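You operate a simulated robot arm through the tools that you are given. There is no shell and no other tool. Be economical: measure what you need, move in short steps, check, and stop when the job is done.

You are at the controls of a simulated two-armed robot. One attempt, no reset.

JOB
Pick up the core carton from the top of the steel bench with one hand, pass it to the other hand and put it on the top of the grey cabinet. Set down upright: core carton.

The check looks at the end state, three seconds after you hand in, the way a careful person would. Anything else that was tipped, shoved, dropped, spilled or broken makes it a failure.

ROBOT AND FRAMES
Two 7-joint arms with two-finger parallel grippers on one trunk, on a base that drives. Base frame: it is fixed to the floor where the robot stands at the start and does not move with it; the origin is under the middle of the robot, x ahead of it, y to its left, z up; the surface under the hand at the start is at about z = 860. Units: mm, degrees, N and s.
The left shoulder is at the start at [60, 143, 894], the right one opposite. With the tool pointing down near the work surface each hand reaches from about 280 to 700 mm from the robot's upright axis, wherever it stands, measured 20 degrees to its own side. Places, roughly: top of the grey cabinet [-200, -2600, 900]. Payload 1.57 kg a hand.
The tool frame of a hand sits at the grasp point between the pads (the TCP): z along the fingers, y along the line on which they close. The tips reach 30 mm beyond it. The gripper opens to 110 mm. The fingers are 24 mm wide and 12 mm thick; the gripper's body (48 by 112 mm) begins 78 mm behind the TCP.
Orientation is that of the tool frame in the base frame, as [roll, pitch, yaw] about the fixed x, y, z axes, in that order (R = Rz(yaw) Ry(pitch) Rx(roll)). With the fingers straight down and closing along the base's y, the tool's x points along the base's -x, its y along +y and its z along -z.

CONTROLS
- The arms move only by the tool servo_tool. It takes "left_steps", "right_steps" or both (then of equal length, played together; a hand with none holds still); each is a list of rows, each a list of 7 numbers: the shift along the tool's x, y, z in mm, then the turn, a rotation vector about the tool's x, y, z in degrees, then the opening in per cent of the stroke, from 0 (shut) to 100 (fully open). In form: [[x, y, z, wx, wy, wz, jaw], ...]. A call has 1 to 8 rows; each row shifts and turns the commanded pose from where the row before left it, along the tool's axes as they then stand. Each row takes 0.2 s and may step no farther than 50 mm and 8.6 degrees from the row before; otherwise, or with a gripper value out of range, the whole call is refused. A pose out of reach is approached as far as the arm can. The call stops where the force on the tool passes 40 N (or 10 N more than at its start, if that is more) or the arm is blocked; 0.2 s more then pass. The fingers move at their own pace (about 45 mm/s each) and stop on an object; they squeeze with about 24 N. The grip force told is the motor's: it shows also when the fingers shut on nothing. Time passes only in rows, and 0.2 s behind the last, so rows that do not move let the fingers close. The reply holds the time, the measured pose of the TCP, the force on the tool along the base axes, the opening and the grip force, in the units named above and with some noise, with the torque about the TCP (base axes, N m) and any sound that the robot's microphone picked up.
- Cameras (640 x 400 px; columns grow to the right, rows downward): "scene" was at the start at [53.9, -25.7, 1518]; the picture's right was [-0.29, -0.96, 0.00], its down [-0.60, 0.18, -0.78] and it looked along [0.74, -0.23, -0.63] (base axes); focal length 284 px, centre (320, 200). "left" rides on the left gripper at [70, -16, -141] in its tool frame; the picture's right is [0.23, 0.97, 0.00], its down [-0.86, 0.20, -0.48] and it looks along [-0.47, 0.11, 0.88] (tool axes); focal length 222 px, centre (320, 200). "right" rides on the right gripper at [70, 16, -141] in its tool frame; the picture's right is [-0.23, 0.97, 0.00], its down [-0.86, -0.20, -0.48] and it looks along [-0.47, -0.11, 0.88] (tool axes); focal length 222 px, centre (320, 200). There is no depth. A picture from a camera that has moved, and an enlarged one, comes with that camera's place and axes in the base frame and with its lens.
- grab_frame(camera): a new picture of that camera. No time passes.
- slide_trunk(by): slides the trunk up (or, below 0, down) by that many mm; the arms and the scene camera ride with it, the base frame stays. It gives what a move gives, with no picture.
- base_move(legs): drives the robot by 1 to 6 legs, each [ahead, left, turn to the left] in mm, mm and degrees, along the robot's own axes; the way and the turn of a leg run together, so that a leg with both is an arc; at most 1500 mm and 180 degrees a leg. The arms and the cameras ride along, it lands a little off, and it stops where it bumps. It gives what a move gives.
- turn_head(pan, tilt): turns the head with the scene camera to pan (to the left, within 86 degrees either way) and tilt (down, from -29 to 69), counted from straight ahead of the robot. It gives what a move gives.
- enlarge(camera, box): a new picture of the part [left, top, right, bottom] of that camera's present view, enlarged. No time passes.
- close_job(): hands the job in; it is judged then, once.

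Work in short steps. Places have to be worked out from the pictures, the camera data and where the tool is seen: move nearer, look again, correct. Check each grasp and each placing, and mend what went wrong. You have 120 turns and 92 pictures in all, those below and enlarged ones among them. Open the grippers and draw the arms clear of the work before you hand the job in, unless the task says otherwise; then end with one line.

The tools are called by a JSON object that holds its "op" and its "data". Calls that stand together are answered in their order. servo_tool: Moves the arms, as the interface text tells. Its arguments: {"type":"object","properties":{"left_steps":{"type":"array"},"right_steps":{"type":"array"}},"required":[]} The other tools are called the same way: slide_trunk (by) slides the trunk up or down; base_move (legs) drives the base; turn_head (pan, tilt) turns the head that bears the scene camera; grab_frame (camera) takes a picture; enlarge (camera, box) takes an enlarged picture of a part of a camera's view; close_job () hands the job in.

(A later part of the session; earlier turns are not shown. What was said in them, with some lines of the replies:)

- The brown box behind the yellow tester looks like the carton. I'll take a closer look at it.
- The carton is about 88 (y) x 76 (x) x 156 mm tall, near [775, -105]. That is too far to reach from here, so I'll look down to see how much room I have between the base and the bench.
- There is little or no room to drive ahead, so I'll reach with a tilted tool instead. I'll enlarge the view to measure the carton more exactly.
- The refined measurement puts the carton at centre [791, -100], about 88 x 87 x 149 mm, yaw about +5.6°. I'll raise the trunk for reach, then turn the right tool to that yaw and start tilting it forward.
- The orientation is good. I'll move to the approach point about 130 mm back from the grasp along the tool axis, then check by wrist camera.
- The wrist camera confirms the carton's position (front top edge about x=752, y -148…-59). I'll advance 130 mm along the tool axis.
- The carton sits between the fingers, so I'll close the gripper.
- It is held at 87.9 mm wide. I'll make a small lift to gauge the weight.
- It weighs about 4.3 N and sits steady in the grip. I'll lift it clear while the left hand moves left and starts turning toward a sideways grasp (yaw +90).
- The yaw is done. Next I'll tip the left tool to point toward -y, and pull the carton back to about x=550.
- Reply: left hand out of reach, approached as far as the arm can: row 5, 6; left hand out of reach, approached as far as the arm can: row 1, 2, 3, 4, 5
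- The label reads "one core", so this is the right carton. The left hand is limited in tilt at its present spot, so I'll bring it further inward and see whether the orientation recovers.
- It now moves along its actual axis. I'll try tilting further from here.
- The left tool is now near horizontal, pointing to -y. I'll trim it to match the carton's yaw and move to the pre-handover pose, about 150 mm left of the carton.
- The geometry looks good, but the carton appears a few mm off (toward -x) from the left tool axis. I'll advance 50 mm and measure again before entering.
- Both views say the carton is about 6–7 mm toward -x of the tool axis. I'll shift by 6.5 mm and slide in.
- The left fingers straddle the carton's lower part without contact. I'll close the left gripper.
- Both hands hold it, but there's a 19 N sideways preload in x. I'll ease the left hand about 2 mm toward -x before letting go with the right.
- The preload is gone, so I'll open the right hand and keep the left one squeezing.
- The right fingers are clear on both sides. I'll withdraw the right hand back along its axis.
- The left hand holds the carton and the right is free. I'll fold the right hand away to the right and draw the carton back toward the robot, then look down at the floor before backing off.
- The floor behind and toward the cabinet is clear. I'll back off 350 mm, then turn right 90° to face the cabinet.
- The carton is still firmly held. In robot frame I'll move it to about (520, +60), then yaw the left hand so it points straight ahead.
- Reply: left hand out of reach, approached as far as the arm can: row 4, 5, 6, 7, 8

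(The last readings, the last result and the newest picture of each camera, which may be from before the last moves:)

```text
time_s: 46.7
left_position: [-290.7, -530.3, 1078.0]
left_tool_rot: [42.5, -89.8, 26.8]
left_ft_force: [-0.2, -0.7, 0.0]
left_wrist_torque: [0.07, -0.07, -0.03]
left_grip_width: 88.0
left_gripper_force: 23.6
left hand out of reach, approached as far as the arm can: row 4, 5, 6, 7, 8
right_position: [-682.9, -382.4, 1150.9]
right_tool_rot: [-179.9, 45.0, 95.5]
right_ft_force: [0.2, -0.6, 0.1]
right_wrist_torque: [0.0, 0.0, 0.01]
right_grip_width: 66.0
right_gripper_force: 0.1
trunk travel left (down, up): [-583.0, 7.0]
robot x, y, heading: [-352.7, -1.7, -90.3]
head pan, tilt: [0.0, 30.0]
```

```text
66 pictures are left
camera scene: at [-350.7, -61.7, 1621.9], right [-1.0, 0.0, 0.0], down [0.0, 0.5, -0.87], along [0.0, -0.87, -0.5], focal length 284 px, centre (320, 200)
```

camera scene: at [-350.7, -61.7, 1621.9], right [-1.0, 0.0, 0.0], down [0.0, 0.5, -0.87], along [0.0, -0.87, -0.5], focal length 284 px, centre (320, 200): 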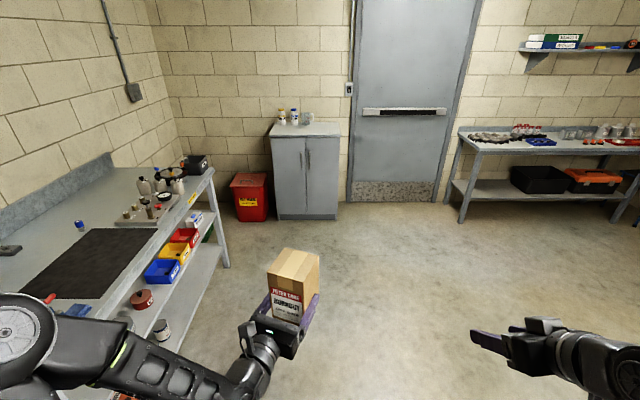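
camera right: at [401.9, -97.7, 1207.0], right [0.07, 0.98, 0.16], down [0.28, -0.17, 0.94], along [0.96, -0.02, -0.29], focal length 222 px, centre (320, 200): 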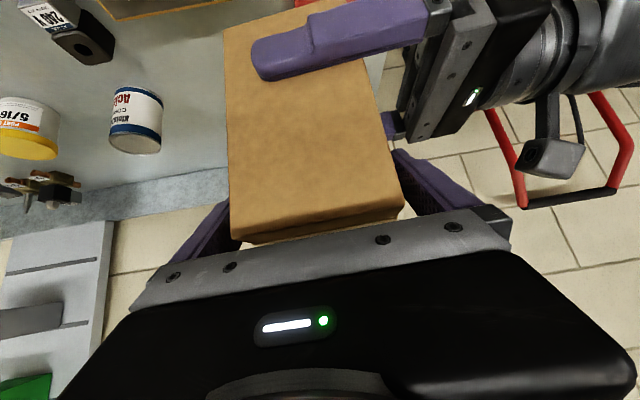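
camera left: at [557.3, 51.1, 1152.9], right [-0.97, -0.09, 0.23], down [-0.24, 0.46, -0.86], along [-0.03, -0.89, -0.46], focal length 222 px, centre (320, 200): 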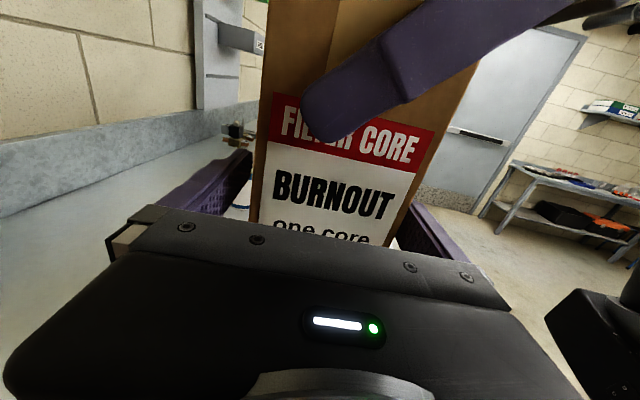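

The tool now points about 20° right of straight ahead with the carton upright, which is good enough for placing. I'll drive ahead 1450 mm and measure the cabinet.

{"op": "base_move", "data": {"legs": [[1450, 0, 0]]}}

{"op": "turn_head", "data": {"pan": 0, "tilt": 42}}

{"op": "grab_frame", "data": {"camera": "scene"}}

```text
time_s: 53.9
left_position: [-279.4, -1972.7, 1076.4]
left_tool_rot: [50.3, -89.9, 19.3]
left_ft_force: [-0.6, 0.4, 0.2]
left_wrist_torque: [0.08, 0.0, 0.01]
left_grip_width: 88.2
left_gripper_force: 23.9
right_position: [-672.9, -1827.4, 1152.2]
right_tool_rot: [-179.9, 45.1, 96.2]
right_ft_force: [0.1, -0.1, -0.4]
right_wrist_torque: [0.04, 0.0, -0.01]
right_grip_width: 66.1
right_gripper_force: 0.1
trunk travel left (down, up): [-583.0, 7.0]
robot x, y, heading: [-345.5, -1440.6, -89.7]
head pan, tilt: [0.0, 30.0]
```

```text
time_s: 54.6
left_position: [-278.8, -1972.1, 1076.4]
left_tool_rot: [51.8, -89.8, 17.7]
left_ft_force: [0.8, 0.3, 0.3]
left_wrist_torque: [0.05, -0.01, 0.01]
left_grip_width: 88.1
left_gripper_force: 24.2
right_position: [-673.5, -1826.9, 1152.1]
right_tool_rot: [-180.0, 45.0, 96.1]
right_ft_force: [-0.3, -0.4, -1.1]
right_wrist_torque: [0.02, 0.03, 0.01]
right_grip_width: 66.0
right_gripper_force: 0.0
trunk travel left (down, up): [-583.0, 7.0]
robot x, y, heading: [-348.4, -1439.2, -89.7]
head pan, tilt: [0.0, 42.0]
```

```text
65 pictures are left
camera scene: at [-344.7, -1496.7, 1603.7], right [-1.0, -0.01, 0.0], down [-0.01, 0.67, -0.74], along [0.01, -0.74, -0.67], focal length 284 px, centre (320, 200)
```

scene: 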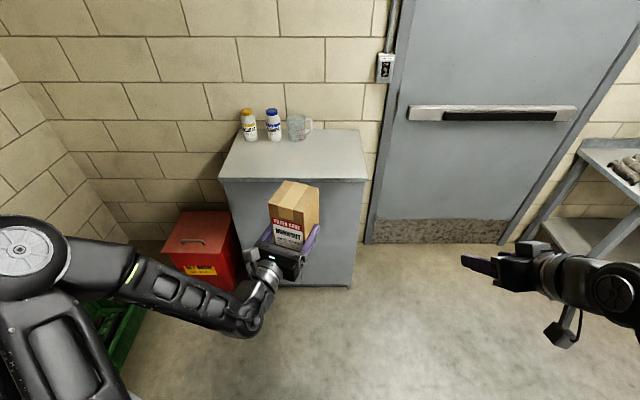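

The cabinet top's front edge is at y≈-2388, x from about -520 to 65. The items stand at the back (y≈-2700). The target carton centre is about (-290, -2480), so I'll drive ahead 400 mm with the carton well above the edge.

{"op": "base_move", "data": {"legs": [[400, 0, 0]]}}

{"op": "turn_head", "data": {"pan": 0, "tilt": 50}}

{"op": "grab_frame", "data": {"camera": "scene"}}

```text
time_s: 57.1
left_position: [-279.4, -2368.3, 1078.1]
left_tool_rot: [65.5, -89.9, 3.9]
left_ft_force: [-0.1, 0.5, 1.0]
left_wrist_torque: [0.05, -0.06, -0.04]
left_grip_width: 87.7
left_gripper_force: 24.0
right_position: [-671.9, -2221.7, 1151.6]
right_tool_rot: [-180.0, 44.9, 95.8]
right_ft_force: [0.1, -0.5, -0.4]
right_wrist_torque: [0.03, -0.02, 0.02]
right_grip_width: 66.0
right_gripper_force: 0.1
trunk travel left (down, up): [-583.0, 7.0]
robot x, y, heading: [-342.4, -1838.5, -89.7]
head pan, tilt: [0.0, 42.0]
```

```text
time_s: 57.8
left_position: [-279.0, -2368.4, 1078.5]
left_tool_rot: [55.8, -89.9, 13.6]
left_ft_force: [-0.5, 0.7, 0.4]
left_wrist_torque: [0.05, -0.03, 0.0]
left_grip_width: 87.9
left_gripper_force: 23.9
right_position: [-673.9, -2221.0, 1151.5]
right_tool_rot: [-180.0, 45.0, 95.8]
right_ft_force: [0.4, 0.9, -0.2]
right_wrist_torque: [0.04, -0.01, 0.02]
right_grip_width: 65.9
right_gripper_force: 0.0
trunk travel left (down, up): [-583.0, 7.0]
robot x, y, heading: [-341.2, -1839.4, -89.6]
head pan, tilt: [0.0, 50.0]
```

```text
64 pictures are left
camera scene: at [-342.5, -1885.8, 1592.5], right [-1.0, 0.0, 0.0], down [0.0, 0.77, -0.64], along [0.0, -0.64, -0.77], focal length 284 px, centre (320, 200)
```

scene: 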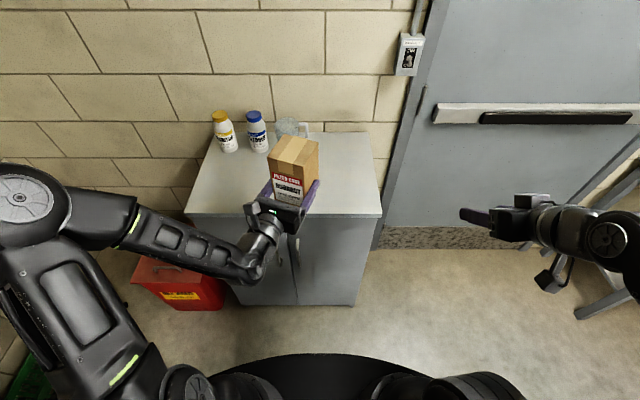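

The front edge reads y≈-2402, and all is clear. I'll reach 122 mm along the tool axis to bring the carton over the top.

{"op": "servo_tool", "data": {"left_steps": [[0, 0, 20, 0, 0, 0, 0], [0, 0, 30, 0, 0, 0, 0], [0, 0, 30, 0, 0, 0, 0], [0, 0, 25, 0, 0, 0, 0], [0, 0, 17, 0, 0, 0, 0], [0, 0, 0, 0, 0, 0, 0]]}}

{"op": "slide_trunk", "data": {"by": -90}}

{"op": "grab_frame", "data": {"camera": "scene"}}

{"op": "grab_frame", "data": {"camera": "left"}}

```text
time_s: 59.2
left_position: [-282.2, -2457.4, 1099.0]
left_tool_rot: [33.0, -89.6, 35.9]
left_ft_force: [0.1, 0.5, -5.6]
left_wrist_torque: [0.06, -0.02, -0.04]
left_grip_width: 88.0
left_gripper_force: 24.3
left hand out of reach, approached as far as the arm can: row 2, 3, 4, 5
right_position: [-672.3, -2221.3, 1153.1]
right_tool_rot: [-180.0, 44.9, 95.9]
right_ft_force: [1.1, 0.1, -0.9]
right_wrist_torque: [0.04, 0.01, -0.01]
right_grip_width: 66.3
right_gripper_force: 0.0
trunk travel left (down, up): [-583.0, 7.0]
robot x, y, heading: [-348.8, -1838.5, -90.0]
head pan, tilt: [0.0, 50.0]
```

```text
time_s: 60.4
left_position: [-282.9, -2457.4, 1008.2]
left_tool_rot: [22.5, -89.7, 46.4]
left_ft_force: [-0.7, 0.1, -5.0]
left_wrist_torque: [0.03, -0.03, -0.01]
left_grip_width: 87.8
left_gripper_force: 23.8
right_position: [-672.6, -2220.0, 1062.6]
right_tool_rot: [179.9, 45.0, 95.7]
right_ft_force: [-0.8, 0.2, 0.3]
right_wrist_torque: [-0.01, 0.02, -0.02]
right_grip_width: 66.0
right_gripper_force: 0.1
trunk travel left (down, up): [-493.0, 97.0]
robot x, y, heading: [-344.9, -1840.3, -89.9]
head pan, tilt: [0.0, 50.0]
```

```text
63 pictures are left
camera scene: at [-342.5, -1885.9, 1502.5], right [-1.0, 0.0, 0.0], down [0.0, 0.77, -0.64], along [0.0, -0.64, -0.77], focal length 284 px, centre (320, 200)
```

scene: 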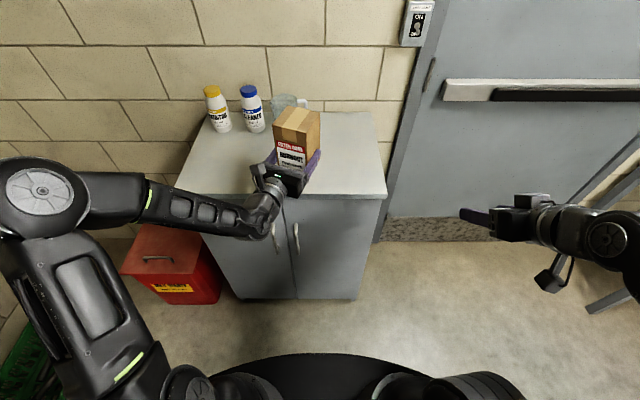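

```text
62 pictures are left
camera left: at [-217.8, -2331.4, 1076.6], right [-0.91, 0.35, 0.23], down [-0.02, 0.51, -0.86], along [-0.42, -0.78, -0.46], focal length 222 px, centre (320, 200)
```

left: 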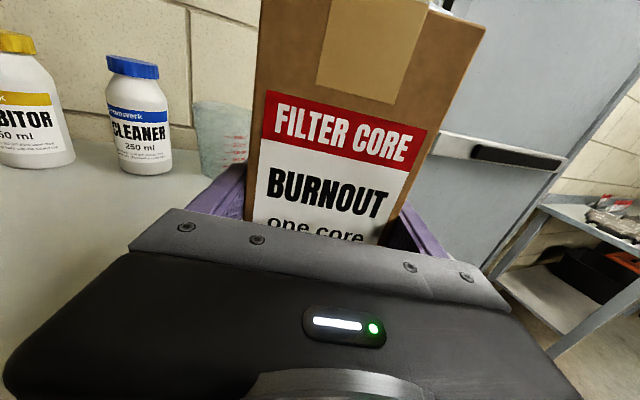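

The arm reached only y≈-2457, which puts a corner near the edge. I'll drive ahead 60 mm more for a safer margin; the carton bottom (about 962) is still well above the top.

{"op": "base_move", "data": {"legs": [[60, 0, 0]]}}

{"op": "slide_trunk", "data": {"by": -40}}

{"op": "enlarge", "data": {"camera": "scene", "box": [160, 80, 400, 230]}}

```text
time_s: 61.4
left_position: [-283.4, -2519.1, 1008.5]
left_tool_rot: [37.3, -89.7, 31.8]
left_ft_force: [-0.3, -1.4, -5.7]
left_wrist_torque: [0.07, -0.02, 0.01]
left_grip_width: 87.7
left_gripper_force: 23.8
right_position: [-672.2, -2282.4, 1062.1]
right_tool_rot: [179.9, 44.9, 95.8]
right_ft_force: [0.6, -0.8, 0.0]
right_wrist_torque: [0.01, -0.02, -0.02]
right_grip_width: 66.1
right_gripper_force: 0.0
trunk travel left (down, up): [-493.0, 97.0]
robot x, y, heading: [-343.3, -1898.5, -89.8]
head pan, tilt: [0.0, 50.0]
```

```text
time_s: 62.2
left_position: [-284.0, -2516.8, 968.2]
left_tool_rot: [26.2, -89.7, 42.9]
left_ft_force: [1.0, 1.0, -5.3]
left_wrist_torque: [0.05, -0.03, 0.0]
left_grip_width: 88.0
left_gripper_force: 24.6
right_position: [-672.4, -2280.6, 1022.7]
right_tool_rot: [-180.0, 45.0, 95.9]
right_ft_force: [0.6, 0.2, -0.1]
right_wrist_torque: [0.0, 0.03, 0.04]
right_grip_width: 66.3
right_gripper_force: 0.1
trunk travel left (down, up): [-453.0, 137.0]
robot x, y, heading: [-339.7, -1893.8, -89.4]
head pan, tilt: [0.0, 50.0]
```

```text
2.67 times, centred on (280, 155) of scene
camera zoom: at [-342.3, -1946.1, 1462.4], right [-1.0, 0.0, 0.0], down [0.0, 0.77, -0.64], along [0.0, -0.64, -0.77], focal length 759 px, centre (427, 320)
```

zoom: 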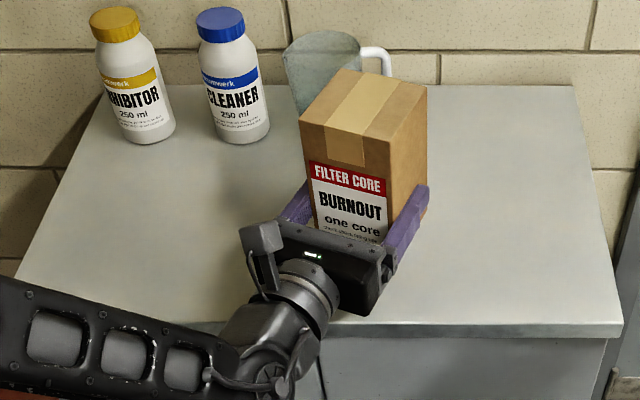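

The carton is over the clear part of the top, about 20 mm up. The forearm is close to the front edge, so I'll back off 25 mm (still ample carton margin) and then lower in small guarded steps.

{"op": "base_move", "data": {"legs": [[-25, 0, 0]]}}

{"op": "servo_tool", "data": {"left_steps": [[-5, 0, 0, 0, 0, 0, 0], [-5, 0, 0, 0, 0, 0, 0], [0, 0, 0, 0, 0, 0, 0]]}}

{"op": "grab_frame", "data": {"camera": "scene"}}

```text
time_s: 63.0
left_position: [-284.0, -2491.1, 968.9]
left_tool_rot: [16.7, -89.7, 52.2]
left_ft_force: [0.2, -0.1, -5.8]
left_wrist_torque: [0.09, -0.02, -0.01]
left_grip_width: 87.9
left_gripper_force: 23.8
right_position: [-673.0, -2254.6, 1022.5]
right_tool_rot: [-179.9, 45.2, 95.8]
right_ft_force: [0.1, -0.3, 0.1]
right_wrist_torque: [-0.05, 0.0, -0.02]
right_grip_width: 66.0
right_gripper_force: 0.0
trunk travel left (down, up): [-453.0, 137.0]
robot x, y, heading: [-343.1, -1871.7, -90.0]
head pan, tilt: [0.0, 50.0]
```

```text
time_s: 63.8
left_position: [-282.9, -2492.0, 957.8]
left_tool_rot: [28.1, -89.7, 41.1]
left_ft_force: [0.2, 0.0, -6.3]
left_wrist_torque: [0.06, -0.02, 0.03]
left_grip_width: 88.1
left_gripper_force: 23.5
right_position: [-672.2, -2256.3, 1023.5]
right_tool_rot: [180.0, 45.0, 95.7]
right_ft_force: [-0.6, 0.1, 0.0]
right_wrist_torque: [0.07, 0.01, -0.06]
right_grip_width: 66.2
right_gripper_force: 0.0
trunk travel left (down, up): [-453.0, 137.0]
robot x, y, heading: [-345.4, -1875.0, -89.6]
head pan, tilt: [0.0, 50.0]
```

```text
60 pictures are left
camera scene: at [-342.4, -1921.3, 1462.4], right [-1.0, 0.0, 0.0], down [0.0, 0.77, -0.64], along [0.0, -0.64, -0.77], focal length 284 px, centre (320, 200)
```

scene: 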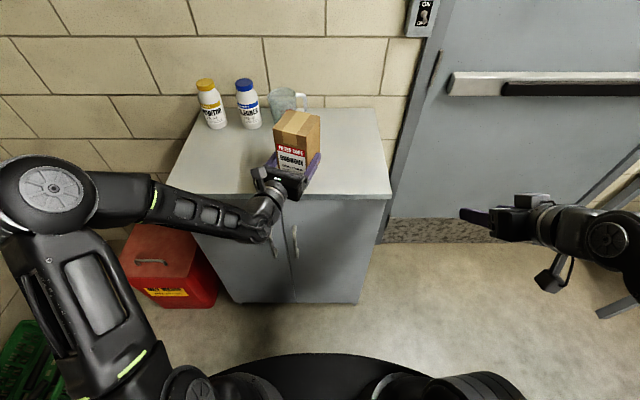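

The force is steady at -6 N with no contact yet. I'll lower in 3 mm steps.

{"op": "servo_tool", "data": {"left_steps": [[-3, 0, 0, 0, 0, 0, 0], [-3, 0, 0, 0, 0, 0, 0], [0, 0, 0, 0, 0, 0, 0]]}}

```text
time_s: 64.6
left_position: [-282.9, -2492.2, 952.1]
left_tool_rot: [28.0, -89.7, 41.1]
left_ft_force: [0.5, 0.4, -5.5]
left_wrist_torque: [0.02, 0.0, -0.03]
left_grip_width: 87.6
left_gripper_force: 24.1
right_position: [-671.7, -2256.1, 1022.8]
right_tool_rot: [180.0, 45.0, 95.8]
right_ft_force: [0.0, -0.6, 0.1]
right_wrist_torque: [-0.02, 0.01, 0.01]
right_grip_width: 66.5
right_gripper_force: 0.0
trunk travel left (down, up): [-453.0, 137.0]
robot x, y, heading: [-345.4, -1875.6, -89.7]
head pan, tilt: [0.0, 50.0]
```

{"op": "servo_tool", "data": {"left_steps": [[-2, 0, 0, 0, 0, 0, 0], [-2, 0, 0, 0, 0, 0, 0], [0, 0, 0, 0, 0, 0, 0]]}}

```text
time_s: 65.4
left_position: [-282.2, -2493.4, 947.2]
left_tool_rot: [26.1, -89.6, 42.9]
left_ft_force: [1.2, -0.2, -5.4]
left_wrist_torque: [0.04, -0.09, -0.02]
left_grip_width: 87.9
left_gripper_force: 24.1
right_position: [-670.9, -2255.7, 1022.2]
right_tool_rot: [179.9, 45.0, 95.8]
right_ft_force: [-0.1, 1.1, 0.3]
right_wrist_torque: [0.03, -0.04, 0.0]
right_grip_width: 65.9
right_gripper_force: 0.0
trunk travel left (down, up): [-453.0, 137.0]
robot x, y, heading: [-342.1, -1872.5, -89.5]
head pan, tilt: [0.0, 50.0]
```

{"op": "servo_tool", "data": {"left_steps": [[-2, 0, 0, 0, 0, 0, 0], [0, 0, 0, 0, 0, 0, 0]]}}

{"op": "enlarge", "data": {"camera": "scene", "box": [220, 90, 380, 190]}}

```text
time_s: 66.0
left_position: [-282.0, -2491.6, 948.9]
left_tool_rot: [8.3, -89.6, 60.8]
left_ft_force: [0.7, 0.0, 3.9]
left_wrist_torque: [0.37, -0.25, -0.06]
left_grip_width: 87.9
left_gripper_force: 24.2
right_position: [-671.4, -2255.6, 1022.8]
right_tool_rot: [180.0, 45.0, 95.7]
right_ft_force: [-0.6, 0.2, 0.8]
right_wrist_torque: [0.0, -0.03, -0.02]
right_grip_width: 66.2
right_gripper_force: 0.1
trunk travel left (down, up): [-453.0, 137.0]
robot x, y, heading: [-339.9, -1873.4, -89.9]
head pan, tilt: [0.0, 50.0]
```

```text
4.00 times, centred on (300, 140) of scene
camera zoom: at [-342.2, -1920.4, 1462.6], right [-1.0, 0.0, 0.0], down [0.0, 0.77, -0.64], along [0.0, -0.64, -0.77], focal length 1138 px, centre (400, 440)
```

zoom: 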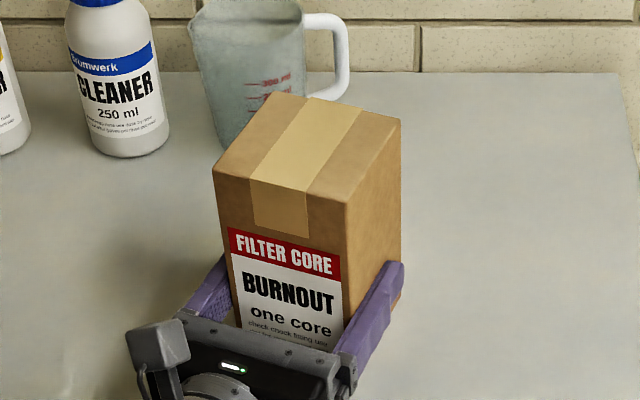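

There's contact: the force flipped from -5.4 to +3.9 N, so the carton rests on the top. I'll open the left gripper.

{"op": "servo_tool", "data": {"left_steps": [[0, 0, 0, 0, 0, 0, 85], [0, 0, 0, 0, 0, 0, 92], [0, 0, 0, 0, 0, 0, 100], [0, 0, 0, 0, 0, 0, 100]]}}

{"op": "grab_frame", "data": {"camera": "left"}}

{"op": "enlarge", "data": {"camera": "scene", "box": [220, 90, 380, 190]}}

```text
time_s: 67.0
left_position: [-282.7, -2492.2, 947.5]
left_tool_rot: [22.0, -89.8, 47.2]
left_ft_force: [0.9, 0.6, -0.4]
left_wrist_torque: [0.0, -0.01, -0.01]
left_grip_width: 109.8
left_gripper_force: 0.1
right_position: [-673.0, -2255.9, 1021.8]
right_tool_rot: [180.0, 45.0, 95.9]
right_ft_force: [0.0, -0.2, 1.0]
right_wrist_torque: [0.0, -0.04, 0.04]
right_grip_width: 65.8
right_gripper_force: 0.1
trunk travel left (down, up): [-453.0, 137.0]
robot x, y, heading: [-346.9, -1876.5, -89.9]
head pan, tilt: [0.0, 50.0]
```

```text
58 pictures are left
camera left: at [-217.4, -2366.4, 1014.6], right [-0.91, 0.35, 0.23], down [-0.02, 0.51, -0.86], along [-0.42, -0.78, -0.46], focal length 222 px, centre (320, 200)
```

left: 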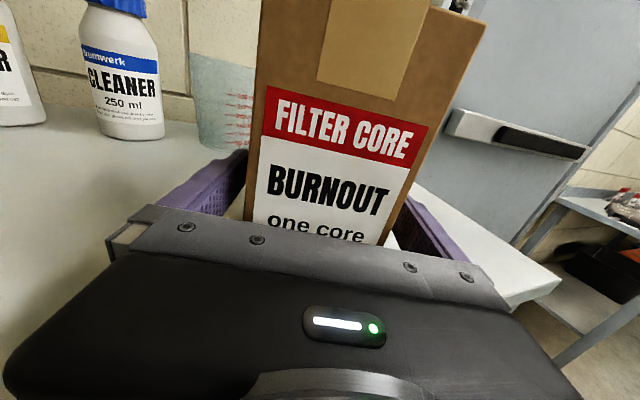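

```text
4.00 times, centred on (300, 140) of scene
camera zoom: at [-342.4, -1920.8, 1462.4], right [-1.0, 0.0, 0.0], down [0.0, 0.77, -0.64], along [0.0, -0.64, -0.77], focal length 1138 px, centre (400, 440)
```

zoom: 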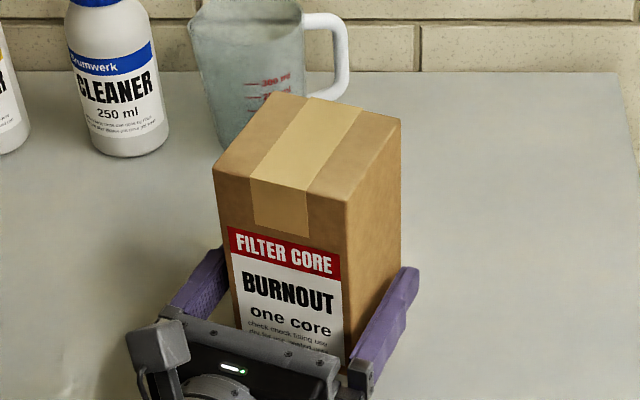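

The carton stands upright and free. I'll withdraw straight along the tool axis using the base, with the back/left mix at 20.5°.

{"op": "base_move", "data": {"legs": [[-47, 17.5, 0]]}}

{"op": "enlarge", "data": {"camera": "scene", "box": [220, 90, 380, 190]}}

```text
time_s: 68.0
left_position: [-265.3, -2444.0, 947.7]
left_tool_rot: [18.3, -89.5, 50.7]
left_ft_force: [0.2, 0.8, -0.3]
left_wrist_torque: [0.0, 0.0, 0.02]
left_grip_width: 109.8
left_gripper_force: 0.1
right_position: [-654.1, -2208.6, 1023.0]
right_tool_rot: [-180.0, 45.2, 95.8]
right_ft_force: [0.2, 0.0, -0.5]
right_wrist_torque: [-0.03, 0.02, 0.01]
right_grip_width: 66.0
right_gripper_force: 0.0
trunk travel left (down, up): [-453.0, 137.0]
robot x, y, heading: [-324.4, -1828.1, -89.5]
head pan, tilt: [0.0, 50.0]
```

```text
4.00 times, centred on (300, 140) of scene
camera zoom: at [-324.7, -1872.5, 1462.5], right [-1.0, 0.0, 0.0], down [0.0, 0.77, -0.64], along [0.0, -0.64, -0.77], focal length 1138 px, centre (400, 440)
```

zoom: 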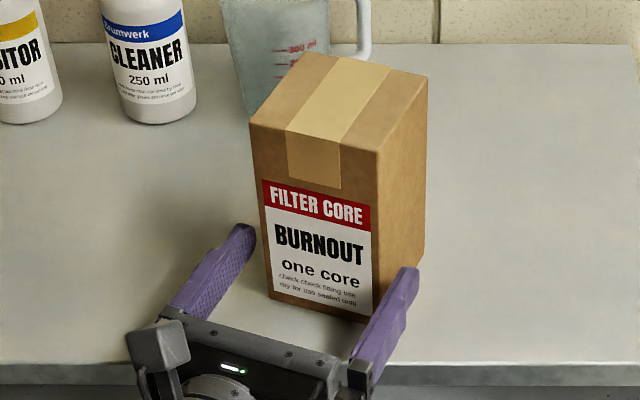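

The withdrawal is clean and the carton hasn't moved. I'll continue along the axis, then straight back.

{"op": "base_move", "data": {"legs": [[-75, 28, 0], [-250, 0, 0]]}}

{"op": "grab_frame", "data": {"camera": "scene"}}

{"op": "enlarge", "data": {"camera": "scene", "box": [180, 20, 420, 170]}}

```text
time_s: 70.4
left_position: [-239.0, -2118.7, 946.9]
left_tool_rot: [17.0, -89.7, 52.0]
left_ft_force: [-0.1, 0.7, -0.4]
left_wrist_torque: [0.03, -0.02, 0.01]
left_grip_width: 109.9
left_gripper_force: 0.0
right_position: [-627.6, -1882.4, 1023.0]
right_tool_rot: [-180.0, 45.2, 95.9]
right_ft_force: [0.6, -0.4, -0.4]
right_wrist_torque: [-0.04, 0.02, -0.01]
right_grip_width: 65.9
right_gripper_force: 0.0
trunk travel left (down, up): [-453.0, 137.0]
robot x, y, heading: [-301.3, -1501.5, -89.6]
head pan, tilt: [0.0, 50.0]
```

```text
55 pictures are left
camera scene: at [-298.4, -1547.3, 1462.5], right [-1.0, 0.0, 0.0], down [0.0, 0.77, -0.64], along [0.0, -0.64, -0.77], focal length 284 px, centre (320, 200)
```

scene: 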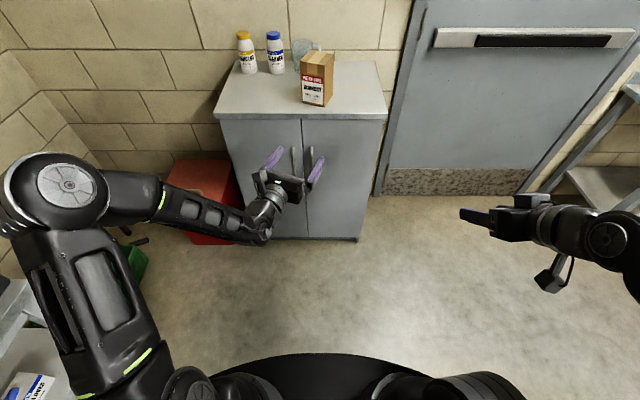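

```text
2.67 times, centred on (300, 95) of scene
camera zoom: at [-298.4, -1547.3, 1462.5], right [-1.0, 0.0, 0.0], down [0.0, 0.77, -0.64], along [0.0, -0.64, -0.77], focal length 759 px, centre (373, 480)
```

zoom: 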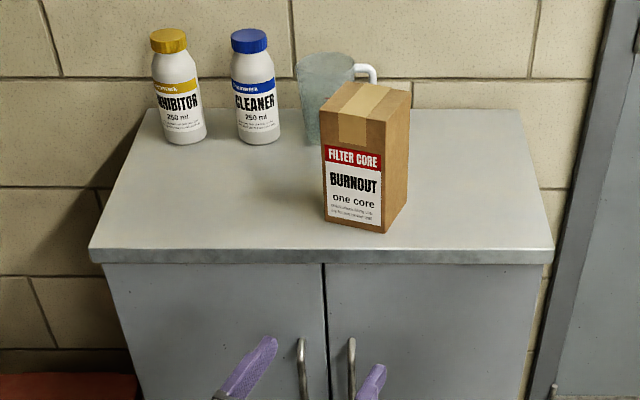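

The carton stands upright on the cabinet with the other items undisturbed, and both arms are clear. I'll open the right gripper fully before handing in.

{"op": "servo_tool", "data": {"right_steps": [[0, 0, 0, 0, 0, 0, 100], [0, 0, 0, 0, 0, 0, 100], [0, 0, 0, 0, 0, 0, 100]]}}

{"op": "close_job", "data": {}}

```text
time_s: 71.2
left_position: [-238.4, -2119.2, 946.7]
left_tool_rot: [21.8, -89.7, 47.3]
left_ft_force: [0.1, -0.3, -0.3]
left_wrist_torque: [-0.04, 0.03, 0.0]
left_grip_width: 110.0
left_gripper_force: 0.1
right_position: [-627.4, -1883.4, 1023.2]
right_tool_rot: [179.9, 45.0, 95.9]
right_ft_force: [-0.3, -0.2, -0.1]
right_wrist_torque: [0.0, -0.01, -0.01]
right_grip_width: 109.7
right_gripper_force: 0.0
trunk travel left (down, up): [-453.0, 137.0]
robot x, y, heading: [-301.1, -1499.4, -89.8]
head pan, tilt: [0.0, 50.0]
```

```text
The job is handed in.
```

I picked the core carton up with the right hand, passed it to the left, and set it upright on top of the grey cabinet; the last picture showed it standing there with the other items on the cabinet undisturbed.
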